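You operate a simulated robot arm through the tools that you are given. There is no shell and no other tool.

You are at the controls of a simulated two-armed robot. One attempt, no reset.

TASK
Check both drivers on the torque checker and stand each in the cup its readout names.
Fine: brown driver clicks on spindle one, cream driver on spindle two.

Only the result counts: the job must be done as asked and must still hold three seconds after the hand-in. Knocking over, shifting, dropping, spilling or breaking anything else fails it.

THE ROBOT
Two 7-joint arms with two-finger parallel grippers on one trunk that stands fixed in place. Base frame: the origin is at the foot of the trunk, x ahead of it, y to its left, z up. Units: mm, rad, N and s.
The left shoulder is at [80, 131, 947], the right one opposite. With the tool pointing down near the work surface each hand reaches from about 400 to 860 mm from the base axis, measured 20 degrees to its own side. Payload 1.57 kg a hand.
The tool frame of a hand sits at the grasp point between the pads (the TCP): z along the fingers, y along the line on which they close. The tips reach 30 mm beyond it. The gripper opens to 110 mm. The fingers are 24 mm wide and 12 mm thick; the gripper's body (48 by 112 mm) begins 78 mm behind the TCP.
Orientation is told as [roll, pitch, yaw] about the base's x, y, z axes, in that order, counted from this pose: with the fingers straight down and closing along the base's y, the tool's x points along the base's -x, its y along +y and its z along -z.

THE INTERFACE
- The arms move only by the tool jog_arm. It takes "left_series", "right_series" or both (then of equal length, played together; a hand with none holds still); each is text: rows parted by semicolons, each of 7 numbers parted by spaces: the finger opening in mm, from 0 to 110, then the shift along the base's x, y, z in units of 50 mm (1.0 is 50 mm), then the turn, a rotation vector about the base's x, y, z in units of 5 degrees (1.0 is 5 degrees). In form: fingers dx dy dz ax ay az; .... A call has 1 to 20 rows; each row shifts and turns the commanded pose from where the row before left it. A call with a number of a shift or a turn outside -1 to 1 is refused whole. A row lasts 0.2 s, in which the tool goes at most 50 mm and 0.15 rad; a call with a longer step from one row to the next is refused whole, and so is a gripper value outside its range. Where a pose cannot be reached the arm comes as near as it can. A force on the tool above 40 N (or 10 N above the force at the start of the call, whichever is more), or a blocked arm, ends the call early, and 0.2 s more pass. Each finger travels about 108 mm/s and halts on what it meets, pressing with about 24 N; the grip force reading is that of the motor and also rises with nothing between the fingers. The clock runs only during rows and for 0.2 s after the last one: add rows that do not move to give the fingers time. The reply holds the time, the measured pose of the TCP, the force on the tool along the base axes, the opening and the grip force, in the units named above and with some noise, with the torque about the TCP (base axes, N m) and any sound that the robot's microphone picked up, and new pictures: "pictures" is both (left out), scene, wrist or none (wrist: the cameras of the hands that moved).
- Cameras (640 x 400 px; columns grow to the right, rows downward): "scene" is now at [-51.1, 15.3, 1421.2]; the picture's right is [0.19, -0.98, 0.00], its down [-0.55, -0.11, -0.83] and it looks along [0.82, 0.16, -0.56] (base axes); focal length 373 px, centre (320, 200). "left" rides on the left gripper at [70, -16, -141] in its tool frame; the picture's right is [0.23, 0.97, 0.00], its down [-0.86, 0.20, -0.48] and it looks along [-0.47, 0.11, 0.88] (tool axes); focal length 222 px, centre (320, 200). "right" rides on the right gripper at [70, 16, -141] in its tool frame; the picture's right is [-0.23, 0.97, 0.00], its down [-0.86, -0.20, -0.48] and it looks along [-0.47, -0.11, 0.88] (tool axes); focal length 222 px, centre (320, 200). There is no depth. A picture from a camera that has moved, and an enlarged one, comes with that camera's place and axes in the base frame and with its lens.
- aim_head(pan, tilt): turns the head with the scene camera to pan (to the left, within 1.902 rad either way) and tilt (down, from -0.506 to 1.204), counted from straight ahead of the robot. It gives what a move gives, and a new picture of the scene camera.
- zoom(camera, box): a new picture of the part [left, top, right, bottom] of that camera's present view, enlarged. It takes no simulated time.
- close_job(): hands the job in; it is judged then, once.

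Nothing tells you positions but the pictures and the camera data. Unless the task says otherwise, let go and move clear before handing in.

The tools are called by a JSON object that holds its "method" and its "body". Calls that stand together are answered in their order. jog_arm: Moves the arms, as the interface text tells. Its arguments: {"type":"object","properties":{"left_series":{"type":"string"},"right_series":{"type":"string"},"pictures":{"type":"string","enum":["both","scene","wrist","none"]}},"required":[]} The other tools are called the same way: aim_head (pan, tilt) turns the head that bears the scene camera; zoom (camera, box) takes an enlarged picture of a part of a camera's view; close_job () hands the job in.

At the start:

```text
time_s: 0.0
left_position: [564.6, 467.6, 1159.6]
left_tool_rot: [-0.001, 0.0, 0.002]
left_contact_force: [0.9, -1.0, 0.4]
left_moment: [-0.02, 0.0, -0.02]
left_gripper_width: 109.7
left_grasp_force: 0.2
right_position: [643.2, -67.1, 1083.4]
right_tool_rot: [0.0, 0.001, 0.001]
right_contact_force: [-0.8, -0.4, 0.7]
right_moment: [0.01, -0.01, -0.03]
right_gripper_width: 110.1
right_grasp_force: 0.1
head pan, tilt: [0.192, 0.588]
```

scene: 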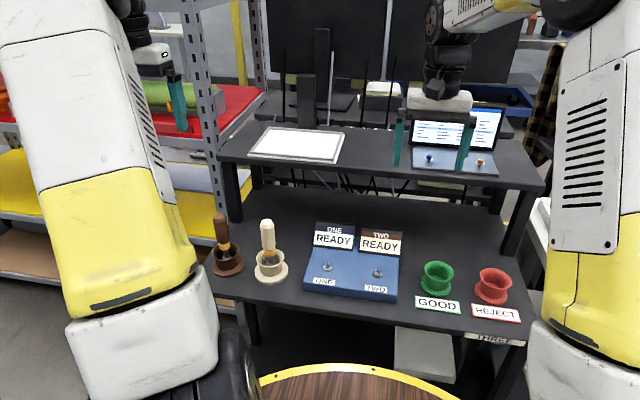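
right: 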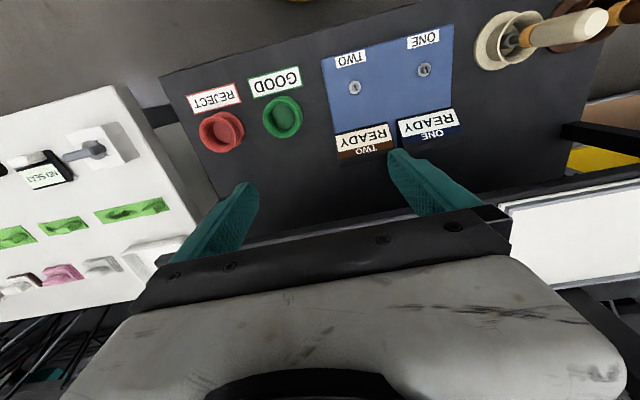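
left: 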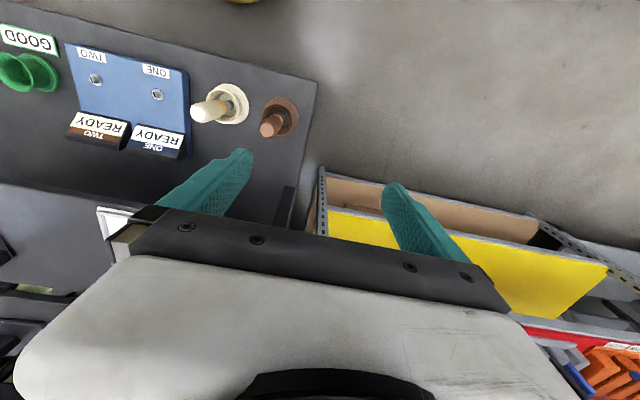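

I see a bench with a brown driver and a cream driver in stands on the left, a blue torque checker with spindles ONE and TWO in the middle, and green GOOD and red REJECT cups on the right. I'll zoom in first to locate things precisely.

{"method": "zoom", "body": {"camera": "scene", "box": [190, 190, 350, 310]}}

{"method": "zoom", "body": {"camera": "scene", "box": [290, 210, 540, 350]}}

{"method": "zoom", "body": {"camera": "right", "box": [160, 0, 480, 200]}}

{"method": "zoom", "body": {"camera": "left", "box": [0, 20, 320, 220]}}

```text
3.33 times, centred on (270, 250) of scene
camera zoom: at [-51.1, 15.3, 1421.2], right [0.19, -0.98, 0.0], down [-0.55, -0.11, -0.83], along [0.82, 0.16, -0.56], focal length 1245 px, centre (487, 33)
```

zoom: 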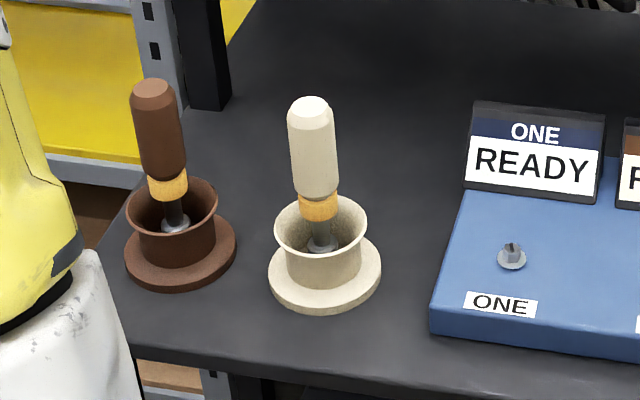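

```text
2.56 times, centred on (415, 280) of scene
camera zoom: at [-51.1, 15.3, 1421.2], right [0.19, -0.98, 0.0], down [-0.55, -0.11, -0.83], along [0.82, 0.16, -0.56], focal length 956 px, centre (77, -5)
```

zoom: 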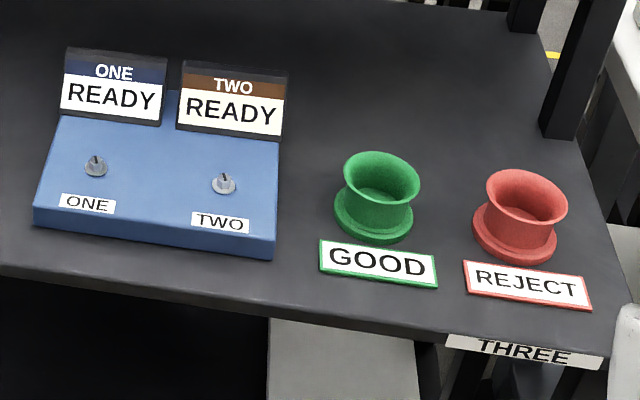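

```text
2.00 times, centred on (320, 100) of right
camera zoom: at [572.6, -52.0, 1225.6], right [0.23, 0.97, 0.0], down [0.86, -0.2, 0.48], along [0.47, -0.11, -0.88], focal length 444 px, centre (320, 400)
```

zoom: 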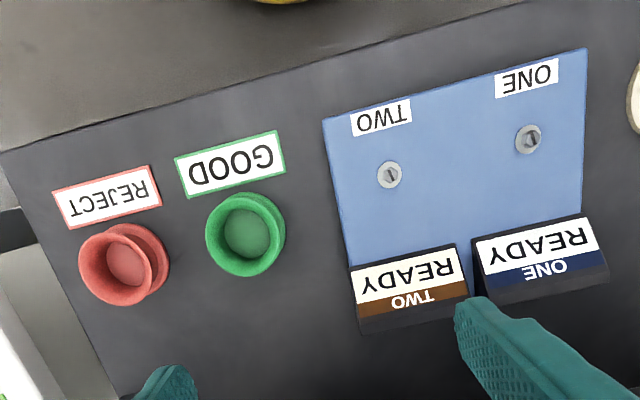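

```text
2.00 times, centred on (160, 120) of left
camera zoom: at [493.7, 453.3, 1299.9], right [-0.23, 0.97, 0.0], down [0.86, 0.2, 0.48], along [0.47, 0.11, -0.88], focal length 444 px, centre (640, 360)
```

zoom: 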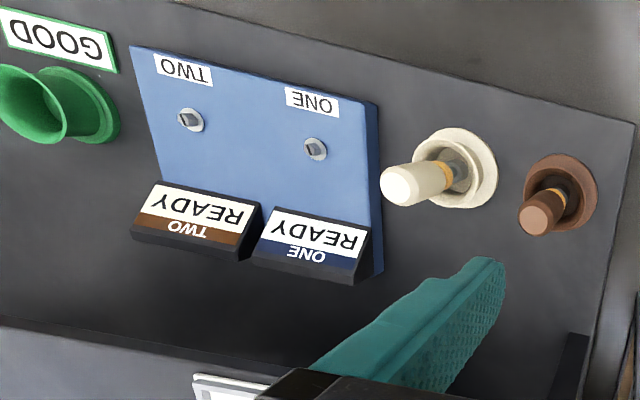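

I place spindle ONE near (601, 126, 778), spindle TWO near (601, 5, 778), the cream driver near (597, 267) and the brown driver near (595, 381), both with tops at about z 903. The GOOD cup is near (620, -137) and REJECT near (622, -265). I'll park the right hand out of the way and bring the left hand above the brown driver for a closer look.

{"method": "jog_arm", "body": {"left_series": "80 0.08 -0.214 -0.25 0 0 0;80 0.08 -0.214 -0.25 0 0 0;80 0.08 -0.214 -0.25 0 0 0;80 0.08 -0.214 -0.25 0 0 0;80 0.08 -0.214 -0.25 0 0 0;80 0.08 -0.214 -0.25 0 0 0;80 0.08 -0.214 -0.25 0 0 0;80 0.08 -0.214 -0.25 0 0 0;80 0 0 0 0 0 0", "right_series": "110 -0.25 -0.65 0.12 0 0 0;110 -0.25 -0.65 0.12 0 0 0;110 -0.25 -0.65 0.12 0 0 0;110 -0.25 -0.65 0.12 0 0 0;110 -0.25 -0.65 0.12 0 0 0;110 -0.25 -0.65 0.12 0 0 0;110 -0.25 -0.65 0.12 0 0 0;110 -0.25 -0.65 0.12 0 0 0;110 0 0 0 0 0 0", "pictures": "both"}}

```text
time_s: 2.0
left_position: [595.7, 381.0, 1058.0]
left_tool_rot: [0.0, 0.001, 0.001]
left_contact_force: [0.1, 1.1, -0.3]
left_moment: [0.01, 0.0, -0.02]
left_gripper_width: 79.9
left_grasp_force: 0.0
right_position: [543.4, -326.6, 1129.6]
right_tool_rot: [-0.001, 0.001, 0.0]
right_contact_force: [0.2, -0.7, 0.5]
right_moment: [0.03, 0.0, 0.02]
right_gripper_width: 109.9
right_grasp_force: 0.1
head pan, tilt: [0.192, 0.588]
camera right: at [472.8, -310.7, 1271.9], right [0.23, 0.97, 0.0], down [0.86, -0.2, 0.48], along [0.47, -0.11, -0.88], focal length 222 px, centre (320, 200)
camera left: at [526.3, 366.7, 1199.0], right [-0.23, 0.97, 0.0], down [0.86, 0.2, 0.48], along [0.47, 0.11, -0.88], focal length 222 px, centre (320, 200)
```

scene: 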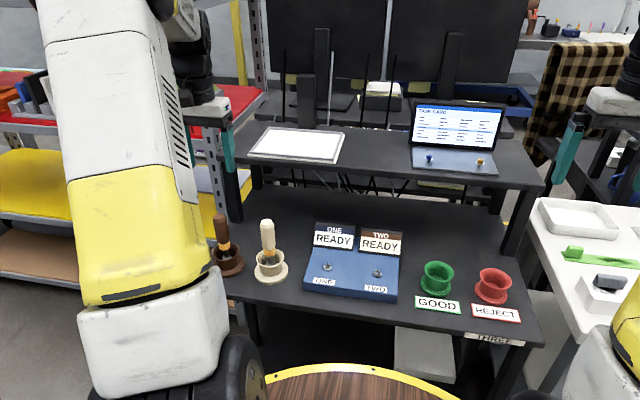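
right: 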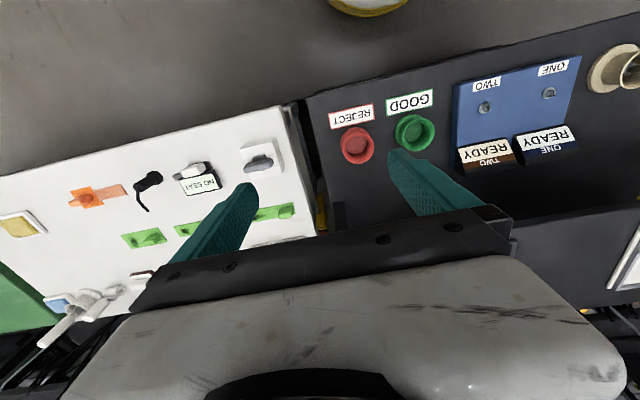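
left: 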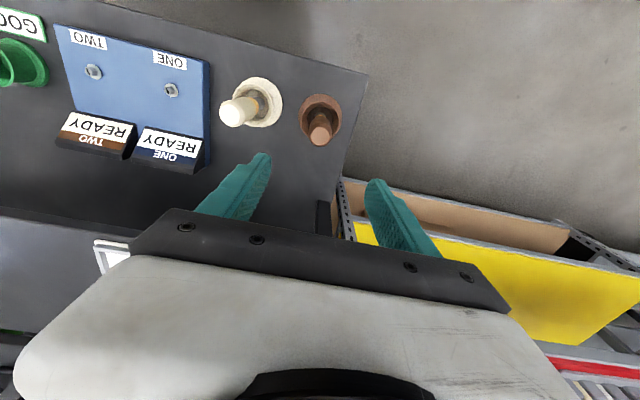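

The left hand is above the brown driver and the right hand is parked. The laptop shows a task card, so I'll read that and look closer at the drivers.

{"method": "zoom", "body": {"camera": "scene", "box": [405, 95, 510, 175]}}

{"method": "zoom", "body": {"camera": "left", "box": [190, 50, 370, 170]}}

{"method": "zoom", "body": {"camera": "left", "box": [40, 20, 220, 180]}}

{"method": "zoom", "body": {"camera": "scene", "box": [200, 200, 300, 290]}}

{"method": "zoom", "body": {"camera": "right", "box": [300, 50, 640, 200]}}

```text
5.00 times, centred on (458, 135) of scene
camera zoom: at [-51.1, 15.3, 1421.2], right [0.19, -0.98, 0.0], down [-0.55, -0.11, -0.83], along [0.82, 0.16, -0.56], focal length 1867 px, centre (-368, 525)
```

zoom: 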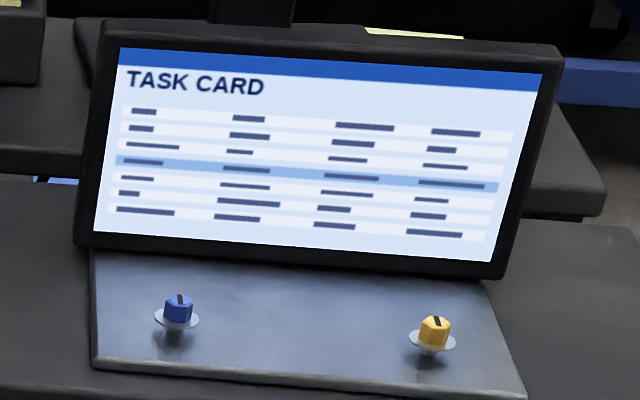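

```text
3.33 times, centred on (280, 110) of left
camera zoom: at [526.3, 366.7, 1199.0], right [-0.23, 0.97, 0.0], down [0.86, 0.2, 0.48], along [0.47, 0.11, -0.88], focal length 740 px, centre (453, 500)
```

zoom: 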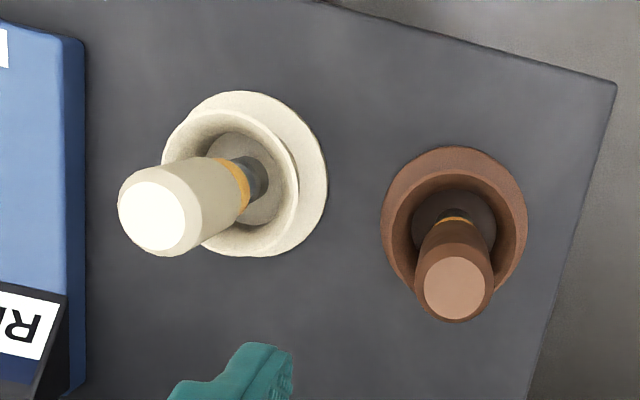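

```text
2.50 times, centred on (130, 100) of left
camera zoom: at [526.3, 366.7, 1199.0], right [-0.23, 0.97, 0.0], down [0.86, 0.2, 0.48], along [0.47, 0.11, -0.88], focal length 555 px, centre (795, 450)
```

zoom: 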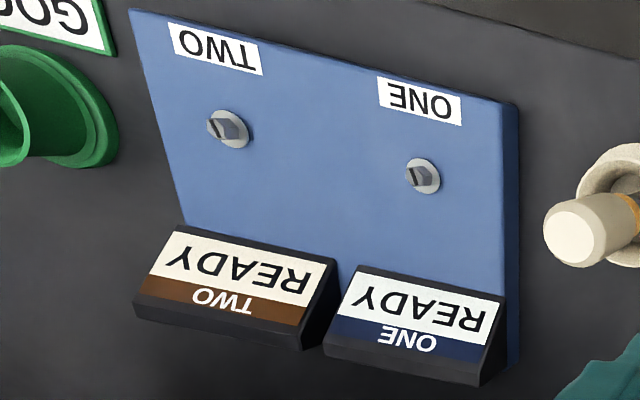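

```text
4.44 times, centred on (250, 245) of scene
camera zoom: at [-51.1, 15.3, 1421.2], right [0.19, -0.98, 0.0], down [-0.55, -0.11, -0.83], along [0.82, 0.16, -0.56], focal length 1660 px, centre (631, 0)
```

zoom: 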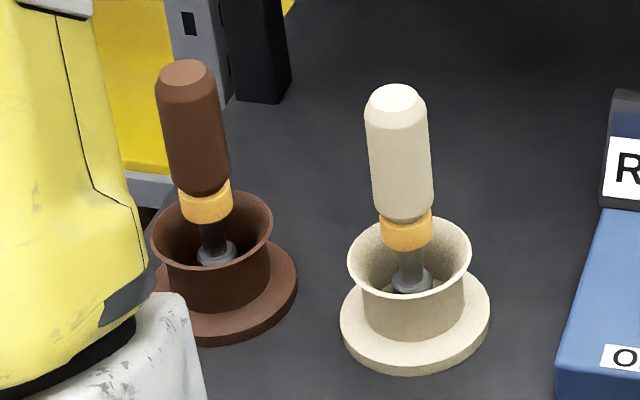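

```text
1.88 times, centred on (470, 125) of right
camera zoom: at [472.8, -310.7, 1271.9], right [0.23, 0.97, 0.0], down [0.86, -0.2, 0.48], along [0.47, -0.11, -0.88], focal length 418 px, centre (38, 341)
```

zoom: 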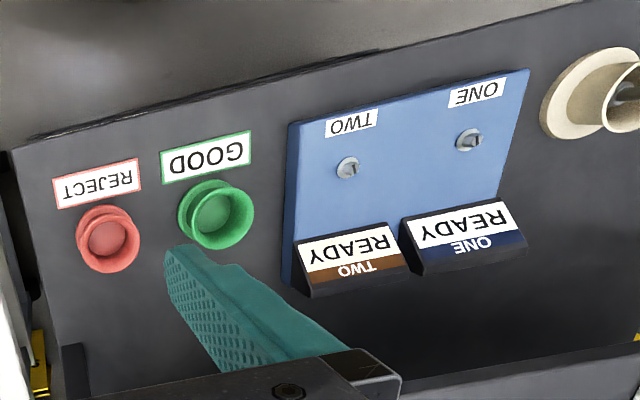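

The task card is just filler. I refined the brown driver to about (590, 382) with its top at z 904. I'll descend partway and check alignment with the wrist camera.

{"method": "jog_arm", "body": {"left_series": "80 -0.03 0.005 -0.5 0 0 0;80 -0.03 0.005 -0.5 0 0 0;80 -0.03 0 -0.5 0 0 0;80 -0.03 0 -0.4 0 0 0;80 0 0 0 0 0 0", "pictures": "both"}}

```text
time_s: 3.2
left_position: [589.1, 384.7, 965.3]
left_tool_rot: [-0.002, 0.0, -0.001]
left_contact_force: [0.5, -0.5, 0.2]
left_moment: [-0.02, 0.0, 0.01]
left_gripper_width: 80.1
left_grasp_force: 0.0
right_position: [543.2, -326.7, 1129.9]
right_tool_rot: [0.001, -0.002, 0.0]
right_contact_force: [-0.1, 1.0, -1.3]
right_moment: [-0.02, -0.05, 0.02]
right_gripper_width: 110.1
right_grasp_force: 0.1
head pan, tilt: [0.192, 0.588]
camera left: at [518.1, 370.7, 1105.9], right [-0.23, 0.97, 0.0], down [0.85, 0.2, 0.48], along [0.47, 0.11, -0.88], focal length 222 px, centre (320, 200)
```

scene: 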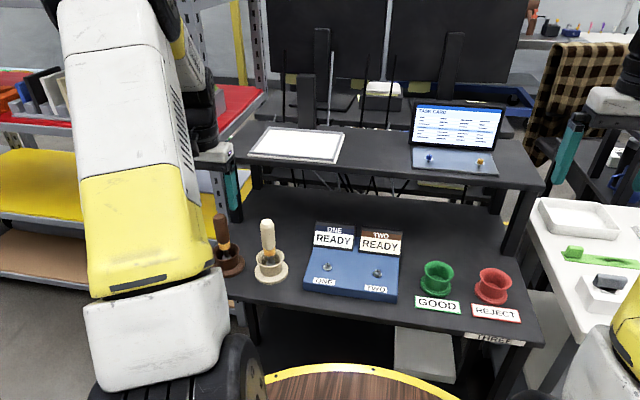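
left: 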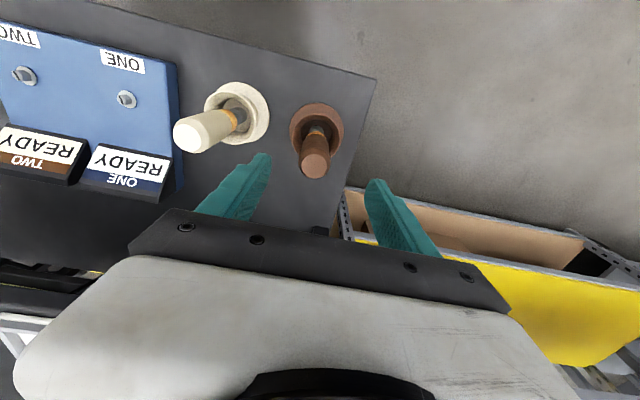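

The hand is at about (589, 384, 965), and the brown handle appears between the fingers. I'll zoom to check centring before descending.

{"method": "zoom", "body": {"camera": "left", "box": [180, 70, 420, 220]}}

{"method": "jog_arm", "body": {"left_series": "80 0 0 0 0 0 0", "pictures": "none"}}

```text
2.67 times, centred on (300, 145) of left
camera zoom: at [518.1, 370.7, 1105.9], right [-0.23, 0.97, 0.0], down [0.85, 0.2, 0.48], along [0.47, 0.11, -0.88], focal length 592 px, centre (373, 347)
```

zoom: 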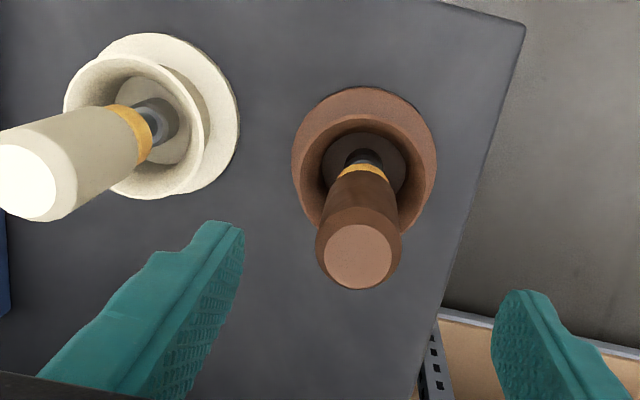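

```text
time_s: 3.6
left_position: [588.1, 385.0, 965.2]
left_tool_rot: [0.002, 0.0, -0.001]
left_contact_force: [0.0, 0.3, 0.3]
left_moment: [-0.01, -0.01, 0.02]
left_gripper_width: 80.2
left_grasp_force: 0.2
right_position: [542.6, -325.9, 1129.2]
right_tool_rot: [0.0, -0.001, 0.0]
right_contact_force: [0.3, -0.3, -0.3]
right_moment: [-0.01, 0.01, 0.03]
right_gripper_width: 109.9
right_grasp_force: 0.0
head pan, tilt: [0.192, 0.588]
```

The image shows the driver about 4.5 mm toward -y and 2.5 mm toward +x of the tool axis. I'll correct that and descend to grasp height at z of about 866, without closing yet.

{"method": "jog_arm", "body": {"left_series": "80 0.05 -0.09 -0.2 0 0 0;80 0 0 -0.4 0 0 0;80 0 0 -0.4 0 0 0;80 0 0 -0.4 0 0 0;80 0 0 -0.3 0 0 0;80 0 0 -0.28 0 0 0;80 0 0 0 0 0 0", "pictures": "both"}}

{"method": "zoom", "body": {"camera": "left", "box": [160, 70, 480, 270]}}

{"method": "zoom", "body": {"camera": "scene", "box": [180, 180, 320, 290]}}

```text
time_s: 5.2
left_position: [591.3, 377.6, 863.9]
left_tool_rot: [-0.001, 0.002, 0.001]
left_contact_force: [0.1, 0.3, 1.8]
left_moment: [0.02, -0.02, 0.01]
left_gripper_width: 79.8
left_grasp_force: 0.1
right_position: [542.8, -326.7, 1128.6]
right_tool_rot: [0.001, 0.001, 0.0]
right_contact_force: [-0.3, -0.2, -0.4]
right_moment: [0.03, 0.03, -0.03]
right_gripper_width: 109.8
right_grasp_force: 0.0
head pan, tilt: [0.192, 0.588]
camera left: at [522.8, 363.0, 1004.5], right [-0.23, 0.97, 0.0], down [0.86, 0.2, 0.48], along [0.47, 0.11, -0.88], focal length 222 px, centre (320, 200)
```

scene: 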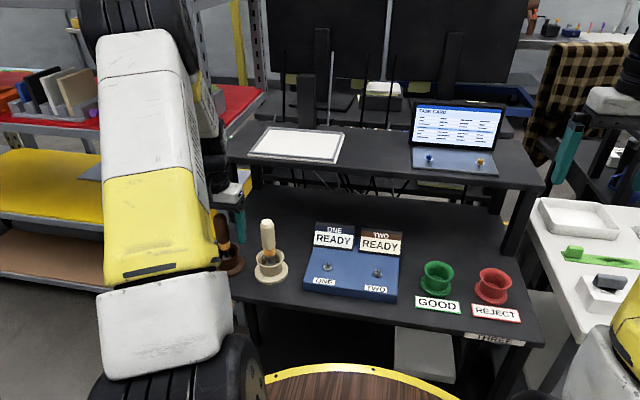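
left: 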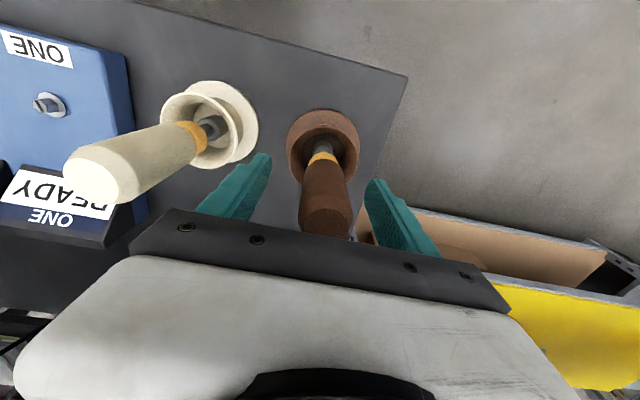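

```text
2.00 times, centred on (320, 170) of left
camera zoom: at [522.8, 363.0, 1004.5], right [-0.23, 0.97, 0.0], down [0.86, 0.2, 0.48], along [0.47, 0.11, -0.88], focal length 444 px, centre (320, 260)
```

zoom: 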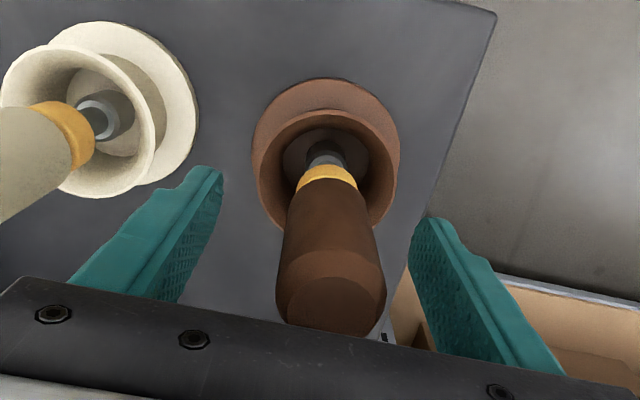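

```text
3.64 times, centred on (250, 235) of scene
camera zoom: at [-51.1, 15.3, 1421.2], right [0.19, -0.98, 0.0], down [-0.55, -0.11, -0.83], along [0.82, 0.16, -0.56], focal length 1358 px, centre (574, 73)
```

zoom: 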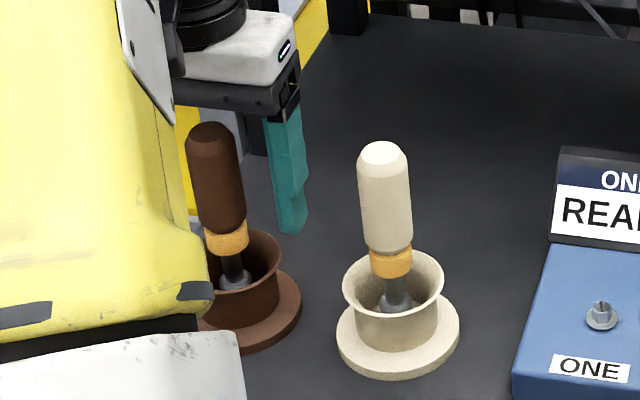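

The driver now sits about 3 mm to the +y side of the tool axis and about 1.5 mm toward -x. I'll correct that and close on the handle.

{"method": "jog_arm", "body": {"left_series": "80 -0.03 0.06 0 0 0 0;80 0 0 0 0 0 0;40 0 0 0 0 0 0;20 0 0 0 0 0 0;0 0 0 0 0 0 0;0 0 0 0 0 0 0;0 0 0 0 0 0 0", "pictures": "both"}}

{"method": "zoom", "body": {"camera": "left", "box": [160, 70, 480, 270]}}

```text
time_s: 6.8
left_position: [590.8, 382.0, 864.3]
left_tool_rot: [0.0, 0.0, 0.0]
left_contact_force: [0.6, -0.1, 2.9]
left_moment: [-0.02, -0.05, 0.02]
left_gripper_width: 31.8
left_grasp_force: 23.6
right_position: [543.3, -326.1, 1129.6]
right_tool_rot: [0.0, -0.001, -0.002]
right_contact_force: [0.5, -0.4, 0.3]
right_moment: [0.01, 0.01, 0.05]
right_gripper_width: 110.2
right_grasp_force: 0.1
head pan, tilt: [0.192, 0.588]
camera left: at [521.3, 366.3, 1005.5], right [-0.23, 0.97, 0.0], down [0.85, 0.2, 0.48], along [0.47, 0.11, -0.88], focal length 222 px, centre (320, 200)
```

scene: 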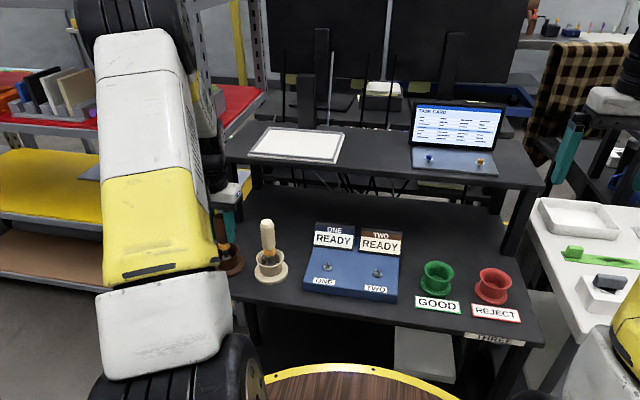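
left: 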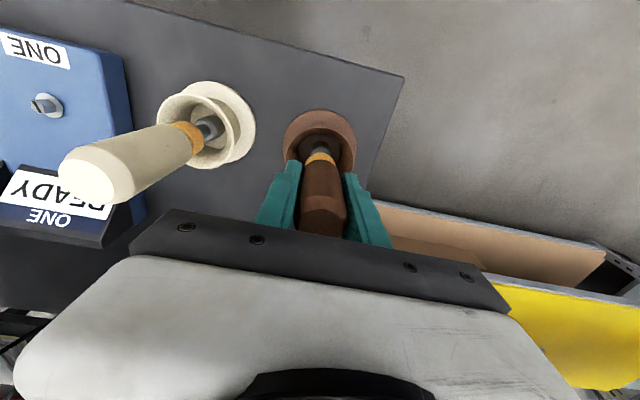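

```text
2.00 times, centred on (320, 170) of left
camera zoom: at [521.3, 366.3, 1005.5], right [-0.23, 0.97, 0.0], down [0.85, 0.2, 0.48], along [0.47, 0.11, -0.88], focal length 444 px, centre (320, 260)
```

zoom: 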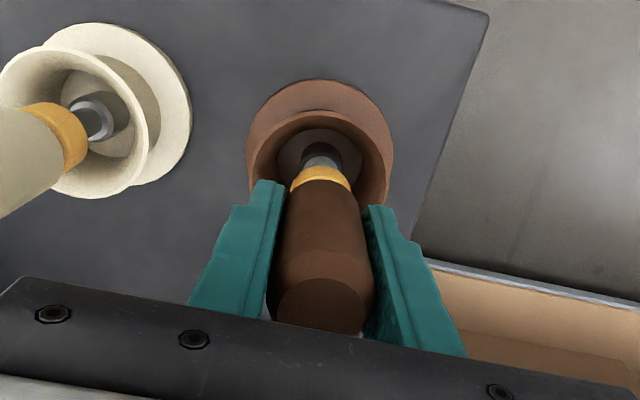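

The brown driver is gripped at 31.8 mm opening. I'll lift it straight up out of its stand.

{"method": "jog_arm", "body": {"left_series": "0 0 0 0.1 0 0 0;0 0 0 0.2 0 0 0;0 0 0 0.3 0 0 0;0 0 0 0.4 0 0 0;0 0 0 0.5 0 0 0;0 0 0 0.5 0 0 0;0 0 0 0.5 0 0 0;0 0 0 0.5 0 0 0;0 0 0 0.5 0 0 0;0 0 0 0.4 0 0 0;0 0 0 0.1 0 0 0;0 0 0 0 0 0 0", "pictures": "both"}}

{"method": "zoom", "body": {"camera": "left", "box": [200, 70, 440, 220]}}

{"method": "zoom", "body": {"camera": "scene", "box": [190, 110, 350, 290]}}

```text
time_s: 9.4
left_position: [593.9, 380.1, 1065.1]
left_tool_rot: [0.001, 0.0, 0.001]
left_contact_force: [-0.2, 1.3, -2.6]
left_moment: [0.03, -0.01, 0.0]
left_gripper_width: 31.6
left_grasp_force: 24.3
right_position: [543.2, -325.3, 1128.9]
right_tool_rot: [0.0, 0.0, 0.0]
right_contact_force: [0.4, -0.7, 0.1]
right_moment: [0.01, -0.02, -0.02]
right_gripper_width: 109.9
right_grasp_force: 0.0
head pan, tilt: [0.192, 0.588]
camera left: at [522.5, 366.2, 1206.0], right [-0.23, 0.97, 0.0], down [0.85, 0.2, 0.48], along [0.47, 0.11, -0.88], focal length 222 px, centre (320, 200)
```

scene: 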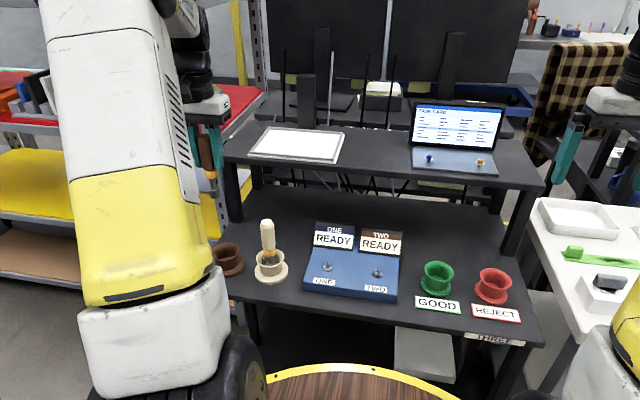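
left: 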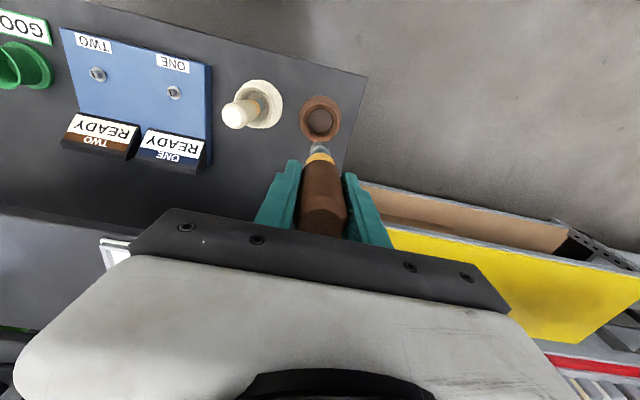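

```text
2.67 times, centred on (320, 145) of left
camera zoom: at [522.5, 366.2, 1206.0], right [-0.23, 0.97, 0.0], down [0.85, 0.2, 0.48], along [0.47, 0.11, -0.88], focal length 592 px, centre (320, 347)
```

zoom: 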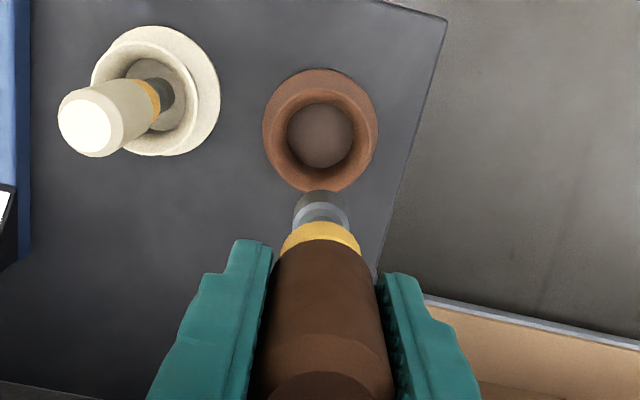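

```text
2.22 times, centred on (270, 200) of scene
camera zoom: at [-51.0, 15.3, 1421.2], right [0.19, -0.98, 0.0], down [-0.55, -0.11, -0.83], along [0.82, 0.16, -0.56], focal length 830 px, centre (431, 200)
```

zoom: 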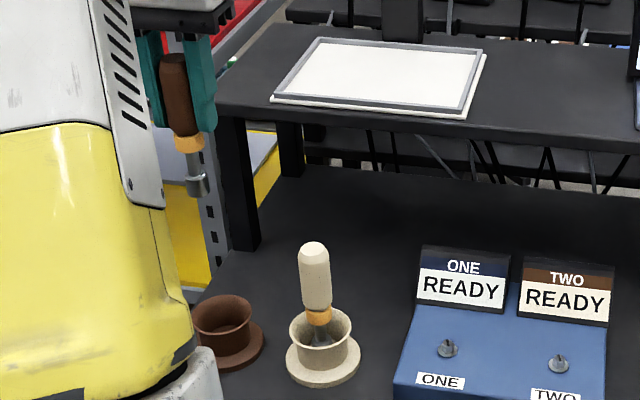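

The brown driver is out, with its socket bottom about 101 mm below the grasp point. I'll carry it high over the cream driver to above spindle ONE.

{"method": "jog_arm", "body": {"left_series": "0 0.012 -0.3 0 0 0 0;0 0.012 -0.5 0 0 0 0;0 0.012 -0.5 0 0 0 0;0 0.012 -0.5 0 0 0 0;0 0.012 -0.5 0 0 0 0;0 0.012 -0.5 0 0 0 0;0 0.012 -0.5 0 0 0 0;0 0.012 -0.5 0 0 0 0;0 0.012 -0.5 0 0 0 0;0 0.012 -0.5 0 0 0 0;0 0 -0.26 0 0 0 0;0 0 0 -0.4 0 0 0;0 0 0 -0.5 0 0 0;0 0 0 -0.3 0 0 0;0 0 0 0 0 0 0", "pictures": "both"}}

{"method": "zoom", "body": {"camera": "left", "box": [200, 70, 440, 220]}}

{"method": "zoom", "body": {"camera": "scene", "box": [280, 150, 440, 310]}}

```text
time_s: 12.6
left_position: [596.6, 129.0, 1003.9]
left_tool_rot: [-0.001, 0.0, 0.004]
left_contact_force: [0.6, 0.3, -2.3]
left_moment: [-0.01, -0.01, -0.02]
left_gripper_width: 31.5
left_grasp_force: 23.7
right_position: [542.6, -326.1, 1129.4]
right_tool_rot: [0.002, 0.0, 0.001]
right_contact_force: [-1.0, -0.1, 0.8]
right_moment: [0.02, -0.01, -0.01]
right_gripper_width: 110.0
right_grasp_force: 0.1
head pan, tilt: [0.192, 0.588]
camera left: at [527.4, 114.0, 1145.4], right [-0.23, 0.97, 0.0], down [0.85, 0.2, 0.48], along [0.47, 0.11, -0.88], focal length 222 px, centre (320, 200)
```

scene: 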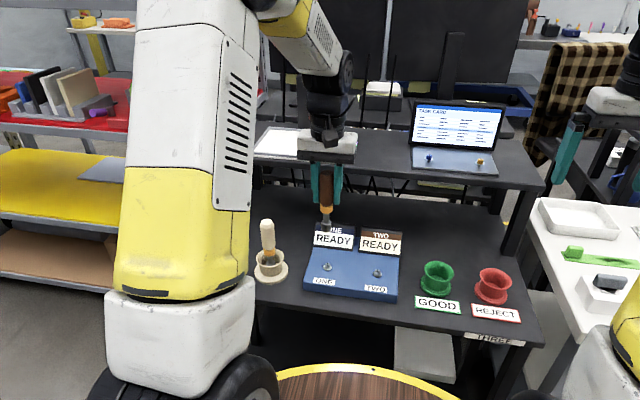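
left: 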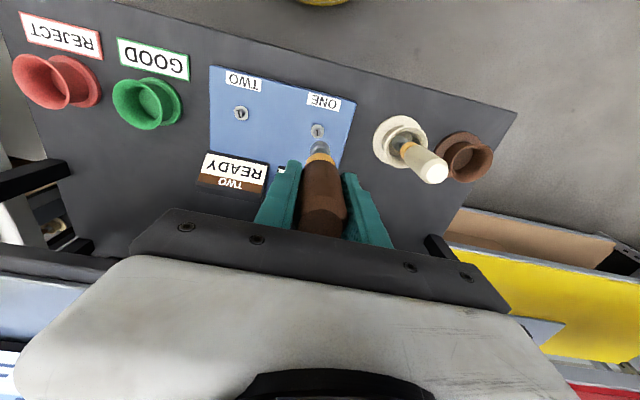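

```text
2.67 times, centred on (320, 145) of left
camera zoom: at [527.4, 114.0, 1145.4], right [-0.23, 0.97, 0.0], down [0.85, 0.2, 0.48], along [0.47, 0.11, -0.88], focal length 592 px, centre (320, 347)
```

zoom: 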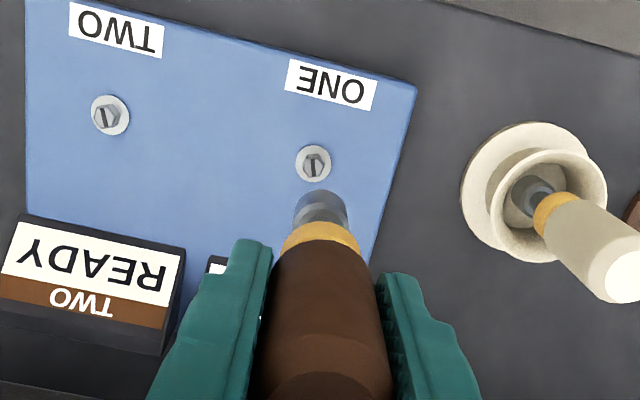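

```text
2.50 times, centred on (360, 230) of scene
camera zoom: at [-51.0, 15.2, 1421.2], right [0.19, -0.98, 0.0], down [-0.55, -0.11, -0.83], along [0.82, 0.16, -0.56], focal length 934 px, centre (220, 125)
```

zoom: 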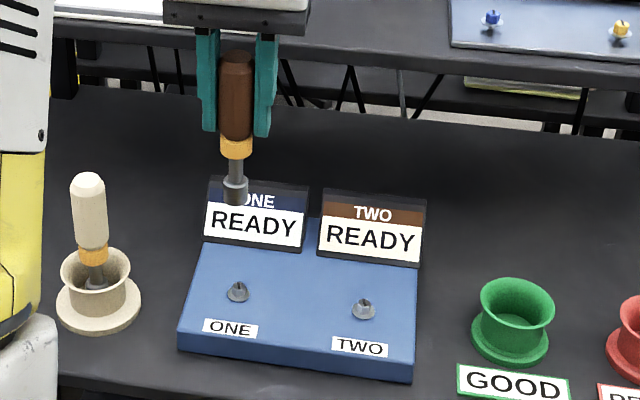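

The driver hangs close above spindle ONE, about 3 mm short in +x and 3 mm off toward -y. I'll correct and lower to about 20 mm above the peg for another look.

{"method": "jog_arm", "body": {"left_series": "0 0.06 -0.064 -0.2 0 0 0;0 0 0 -0.4 0 0 0;0 0 0 -0.4 0 0 0;0 0 0 -0.4 0 0 0;0 0 0 -0.3 0 0 0;0 0 0 -0.1 0 0 0;0 0 0 0 0 0 0", "pictures": "both"}}

{"method": "zoom", "body": {"camera": "left", "box": [260, 90, 380, 170]}}

{"method": "zoom", "body": {"camera": "scene", "box": [280, 210, 380, 300]}}

{"method": "zoom", "body": {"camera": "right", "box": [420, 30, 600, 160]}}

```text
time_s: 14.2
left_position: [600.0, 125.8, 913.5]
left_tool_rot: [-0.001, 0.001, 0.0]
left_contact_force: [-0.3, -0.2, -3.3]
left_moment: [-0.01, 0.03, 0.04]
left_gripper_width: 31.6
left_grasp_force: 23.1
right_position: [543.8, -327.3, 1129.9]
right_tool_rot: [0.001, 0.0, 0.001]
right_contact_force: [0.4, -0.4, 0.4]
right_moment: [0.02, -0.01, 0.04]
right_gripper_width: 109.9
right_grasp_force: 0.2
head pan, tilt: [0.192, 0.588]
camera left: at [530.7, 110.2, 1055.2], right [-0.23, 0.97, 0.0], down [0.86, 0.2, 0.48], along [0.47, 0.11, -0.88], focal length 222 px, centre (320, 200)
```

scene: 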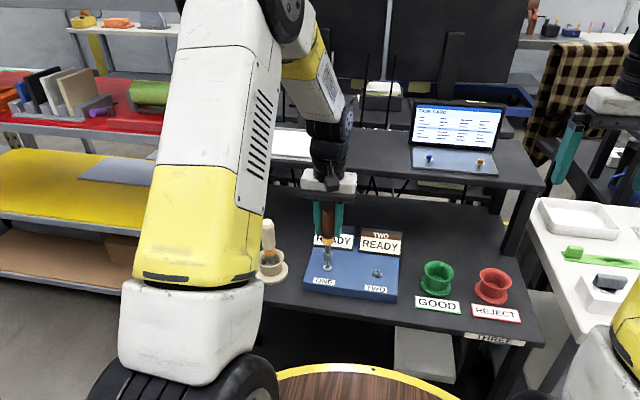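
left: 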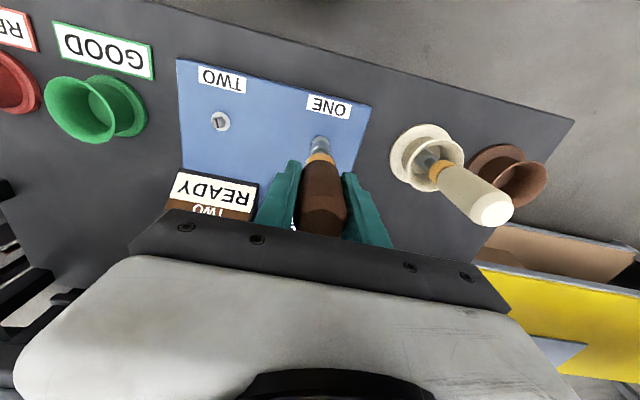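

```text
5.00 times, centred on (320, 130) of left
camera zoom: at [530.7, 110.2, 1055.2], right [-0.23, 0.97, 0.0], down [0.86, 0.2, 0.48], along [0.47, 0.11, -0.88], focal length 1111 px, centre (320, 550)
```

zoom: 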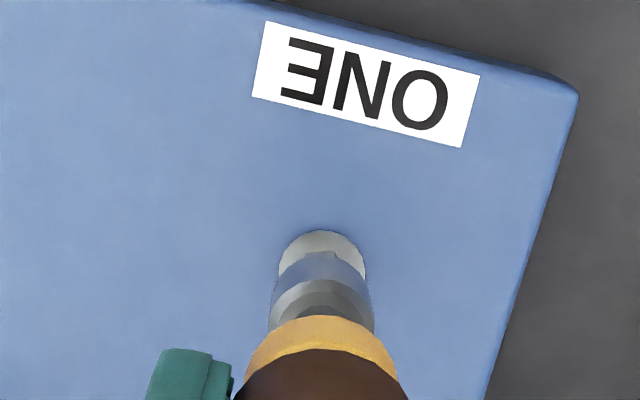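

```text
4.44 times, centred on (330, 255) of scene
camera zoom: at [-51.0, 15.2, 1421.2], right [0.19, -0.98, 0.0], down [-0.55, -0.11, -0.83], along [0.82, 0.16, -0.56], focal length 1660 px, centre (276, -44)
```

zoom: 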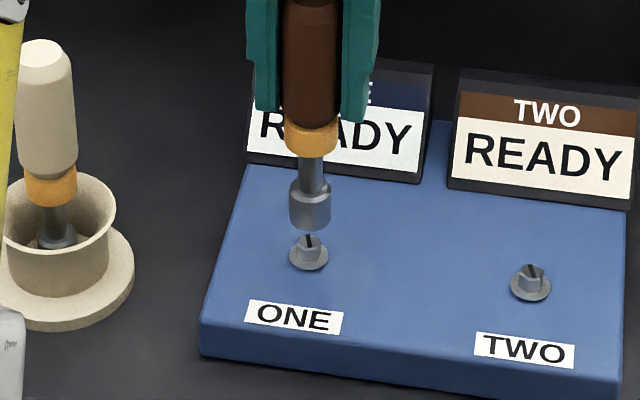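

```text
3.08 times, centred on (510, 95) of right
camera zoom: at [473.1, -310.4, 1271.8], right [0.23, 0.97, 0.0], down [0.86, -0.2, 0.48], along [0.47, -0.11, -0.88], focal length 684 px, centre (-265, 523)
```

zoom: 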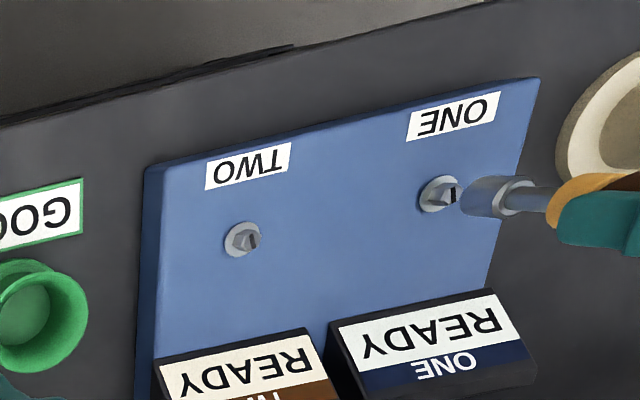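

The driver tip hovers just above spindle ONE and looks laterally aligned within a millimetre. I'll check the fore-aft alignment with tighter zooms.

{"method": "zoom", "body": {"camera": "right", "box": [535, 70, 605, 114]}}

{"method": "zoom", "body": {"camera": "scene", "box": [308, 240, 348, 280]}}

{"method": "zoom", "body": {"camera": "left", "box": [295, 125, 345, 165]}}

```text
9.09 times, centred on (570, 92) of right
camera zoom: at [473.1, -310.4, 1271.8], right [0.23, 0.97, 0.0], down [0.86, -0.2, 0.48], along [0.47, -0.11, -0.88], focal length 2019 px, centre (-1953, 1182)
```

zoom: 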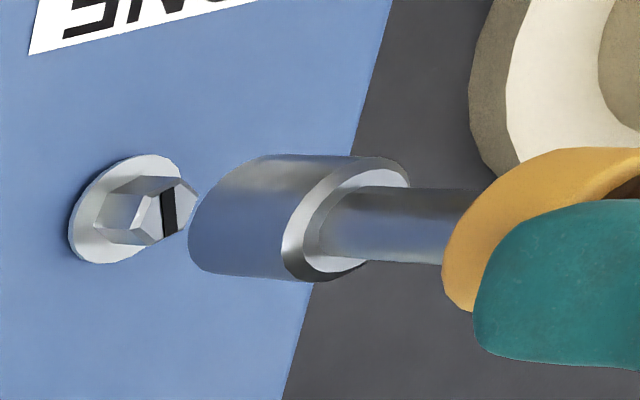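

```text
10.00 times, centred on (328, 260) of scene
camera zoom: at [-51.0, 15.2, 1421.2], right [0.19, -0.98, 0.0], down [-0.55, -0.11, -0.83], along [0.82, 0.16, -0.56], focal length 3734 px, centre (240, -400)
```

zoom: 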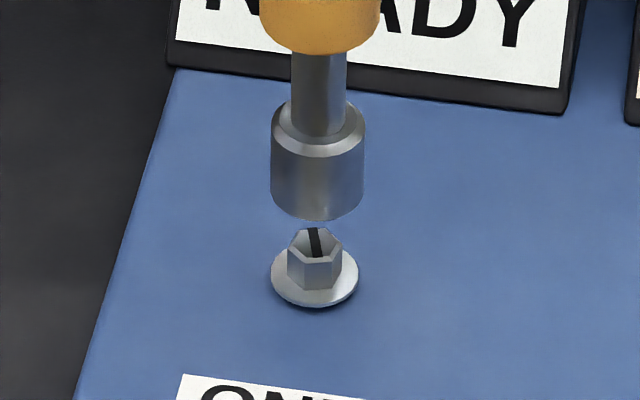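

```text
10.00 times, centred on (320, 145) of left
camera zoom: at [530.7, 110.2, 1055.2], right [-0.23, 0.97, 0.0], down [0.86, 0.2, 0.48], along [0.47, 0.11, -0.88], focal length 2221 px, centre (320, 750)
```

zoom: 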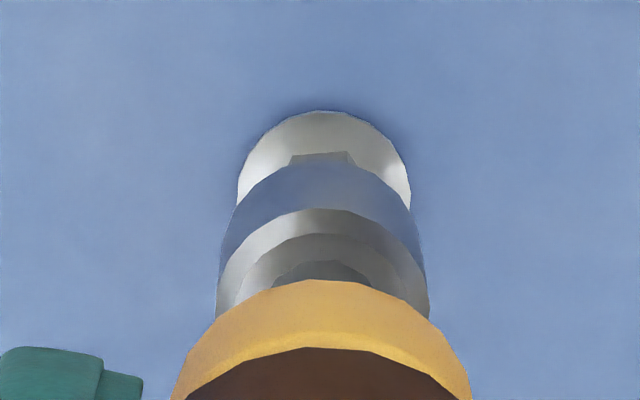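

The three views agree that I need about +0.8 mm in x and +0.5 mm in y, and the socket bottom is about 19 mm above the hex top. I'll correct and lower to a few millimetres above the peg.

{"method": "jog_arm", "body": {"left_series": "0 0.016 0.011 0 0 0 0;0 0 0 -0.1 0 0 0;0 0 0 -0.1 0 0 0;0 0 0 -0.06 0 0 0;0 0 0 0 0 0 0;0 0 0 0 0 0 0", "pictures": "none"}}

{"method": "zoom", "body": {"camera": "right", "box": [535, 70, 605, 114]}}

{"method": "zoom", "body": {"camera": "scene", "box": [308, 240, 348, 280]}}

{"method": "zoom", "body": {"camera": "left", "box": [295, 125, 345, 165]}}

```text
time_s: 15.6
left_position: [602.0, 125.6, 900.7]
left_tool_rot: [-0.002, 0.002, 0.0]
left_contact_force: [-0.4, -0.1, -3.6]
left_moment: [-0.04, -0.01, -0.01]
left_gripper_width: 31.5
left_grasp_force: 24.1
right_position: [543.7, -325.6, 1129.1]
right_tool_rot: [0.001, -0.002, 0.0]
right_contact_force: [-0.1, -0.5, 0.1]
right_moment: [0.03, 0.03, 0.01]
right_gripper_width: 110.1
right_grasp_force: 0.0
head pan, tilt: [0.192, 0.588]
```

```text
9.09 times, centred on (570, 92) of right
camera zoom: at [473.1, -310.4, 1271.8], right [0.23, 0.97, 0.0], down [0.86, -0.2, 0.48], along [0.47, -0.11, -0.88], focal length 2019 px, centre (-1953, 1182)
```

zoom: 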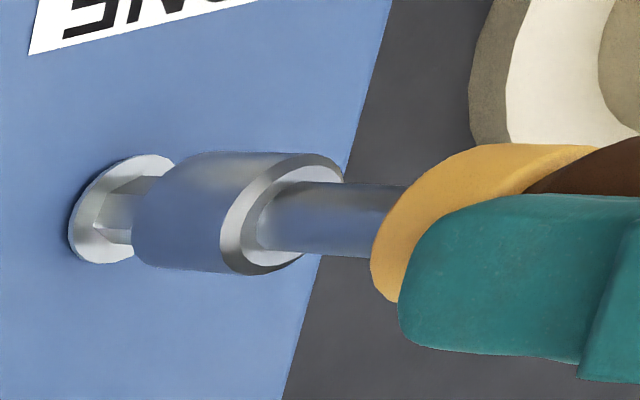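

```text
10.00 times, centred on (328, 260) of scene
camera zoom: at [-51.0, 15.2, 1421.2], right [0.19, -0.98, 0.0], down [-0.55, -0.11, -0.83], along [0.82, 0.16, -0.56], focal length 3734 px, centre (240, -400)
```

zoom: 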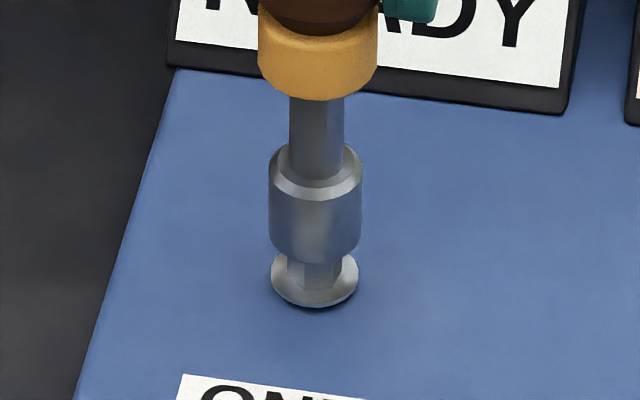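

```text
10.00 times, centred on (320, 145) of left
camera zoom: at [530.5, 110.6, 1041.7], right [-0.23, 0.97, 0.0], down [0.86, 0.2, 0.48], along [0.47, 0.11, -0.88], focal length 2221 px, centre (320, 750)
```

zoom: 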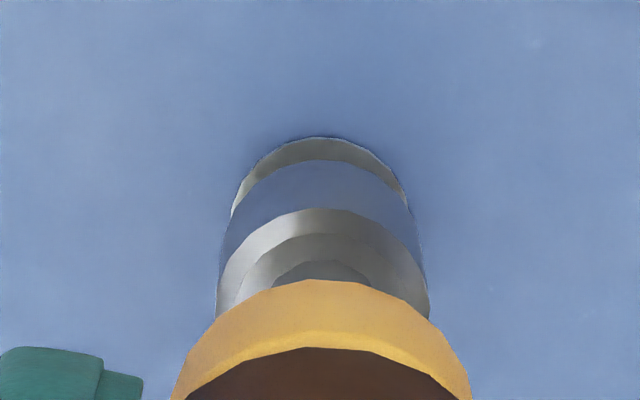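

Alignment is within about half a millimetre, with a slight residual in +x. I'll nudge +0.5 mm and lower gently, watching the force.

{"method": "jog_arm", "body": {"left_series": "0 0.01 0 -0.04 0 0 0;0 0 0 -0.04 0 0 0;0 0 0 -0.04 0 0 0;0 0 0 -0.03 0 0 0;0 0 0 0 0 0 0", "pictures": "none"}}

{"method": "zoom", "body": {"camera": "scene", "box": [308, 240, 348, 280]}}

{"method": "zoom", "body": {"camera": "right", "box": [535, 70, 605, 114]}}

```text
time_s: 16.8
left_position: [601.2, 125.0, 894.0]
left_tool_rot: [-0.001, 0.001, -0.001]
left_contact_force: [0.4, 0.9, -2.2]
left_moment: [0.01, 0.02, 0.02]
left_gripper_width: 31.5
left_grasp_force: 24.0
right_position: [541.9, -325.8, 1130.2]
right_tool_rot: [-0.001, 0.001, 0.0]
right_contact_force: [-0.3, -0.1, 0.4]
right_moment: [0.01, 0.01, -0.01]
right_gripper_width: 110.0
right_grasp_force: 0.1
head pan, tilt: [0.192, 0.588]
```

```text
10.00 times, centred on (328, 260) of scene
camera zoom: at [-51.0, 15.2, 1421.2], right [0.19, -0.98, 0.0], down [-0.55, -0.11, -0.83], along [0.82, 0.16, -0.56], focal length 3734 px, centre (240, -400)
```

zoom: 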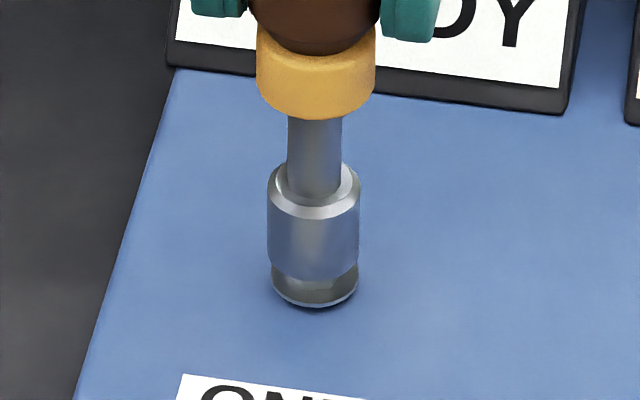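

```text
9.09 times, centred on (570, 92) of right
camera zoom: at [473.1, -310.4, 1271.8], right [0.23, 0.97, 0.0], down [0.86, -0.2, 0.48], along [0.47, -0.11, -0.88], focal length 2019 px, centre (-1953, 1182)
```

zoom: 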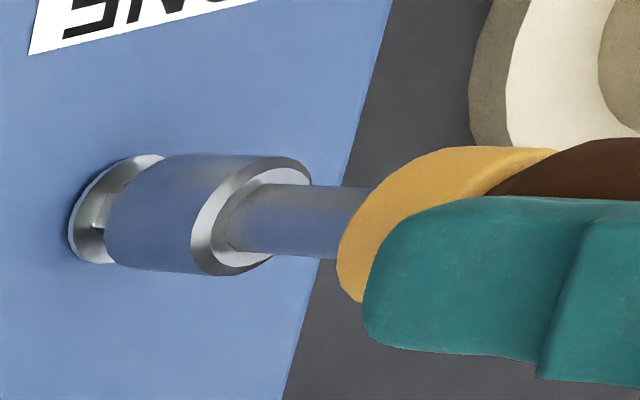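

No contact force yet. I'll keep lowering in small steps.

{"method": "jog_arm", "body": {"left_series": "0 0 0 -0.03 0 0 0;0 0 0 -0.03 0 0 0;0 0 0 0 0 0 0", "pictures": "none"}}

{"method": "zoom", "body": {"camera": "scene", "box": [308, 240, 348, 280]}}

```text
time_s: 17.6
left_position: [601.1, 126.2, 891.1]
left_tool_rot: [0.0, 0.001, 0.0]
left_contact_force: [-0.1, 0.8, -1.5]
left_moment: [-0.02, 0.04, 0.0]
left_gripper_width: 31.5
left_grasp_force: 23.9
right_position: [543.4, -327.6, 1129.2]
right_tool_rot: [-0.002, -0.001, 0.0]
right_contact_force: [-0.8, 0.1, 0.5]
right_moment: [-0.03, 0.01, -0.01]
right_gripper_width: 110.3
right_grasp_force: 0.0
head pan, tilt: [0.192, 0.588]
```

```text
10.00 times, centred on (328, 260) of scene
camera zoom: at [-51.0, 15.2, 1421.2], right [0.19, -0.98, 0.0], down [-0.55, -0.11, -0.83], along [0.82, 0.16, -0.56], focal length 3734 px, centre (240, -400)
```

zoom: 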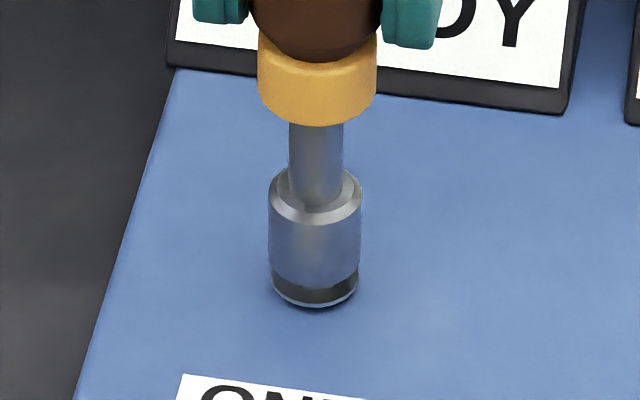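

The socket is going over the hex, about 6 mm from the base disc. I'll continue to the seat.

{"method": "jog_arm", "body": {"left_series": "0 0 0 -0.03 0 0 0;0 0 0 -0.03 0 0 0;0 0 0 0 0 0 0", "pictures": "none"}}

{"method": "zoom", "body": {"camera": "scene", "box": [300, 220, 360, 280]}}

```text
time_s: 18.4
left_position: [602.2, 124.7, 889.1]
left_tool_rot: [0.001, -0.001, 0.0]
left_contact_force: [-0.1, 0.2, -3.0]
left_moment: [0.01, 0.0, -0.01]
left_gripper_width: 31.7
left_grasp_force: 24.3
right_position: [543.2, -325.5, 1128.3]
right_tool_rot: [-0.001, -0.001, 0.001]
right_contact_force: [0.1, -0.1, 0.9]
right_moment: [0.04, 0.0, -0.01]
right_gripper_width: 109.9
right_grasp_force: 0.0
head pan, tilt: [0.192, 0.588]
```

```text
6.67 times, centred on (330, 250) of scene
camera zoom: at [-51.0, 15.2, 1421.2], right [0.19, -0.98, 0.0], down [-0.55, -0.11, -0.83], along [0.82, 0.16, -0.56], focal length 2489 px, centre (253, -133)
```

zoom: 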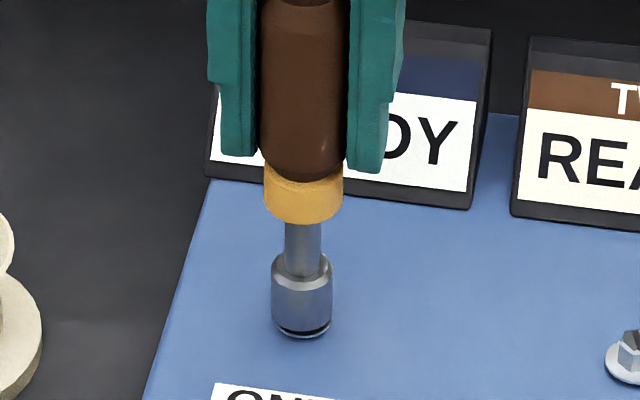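

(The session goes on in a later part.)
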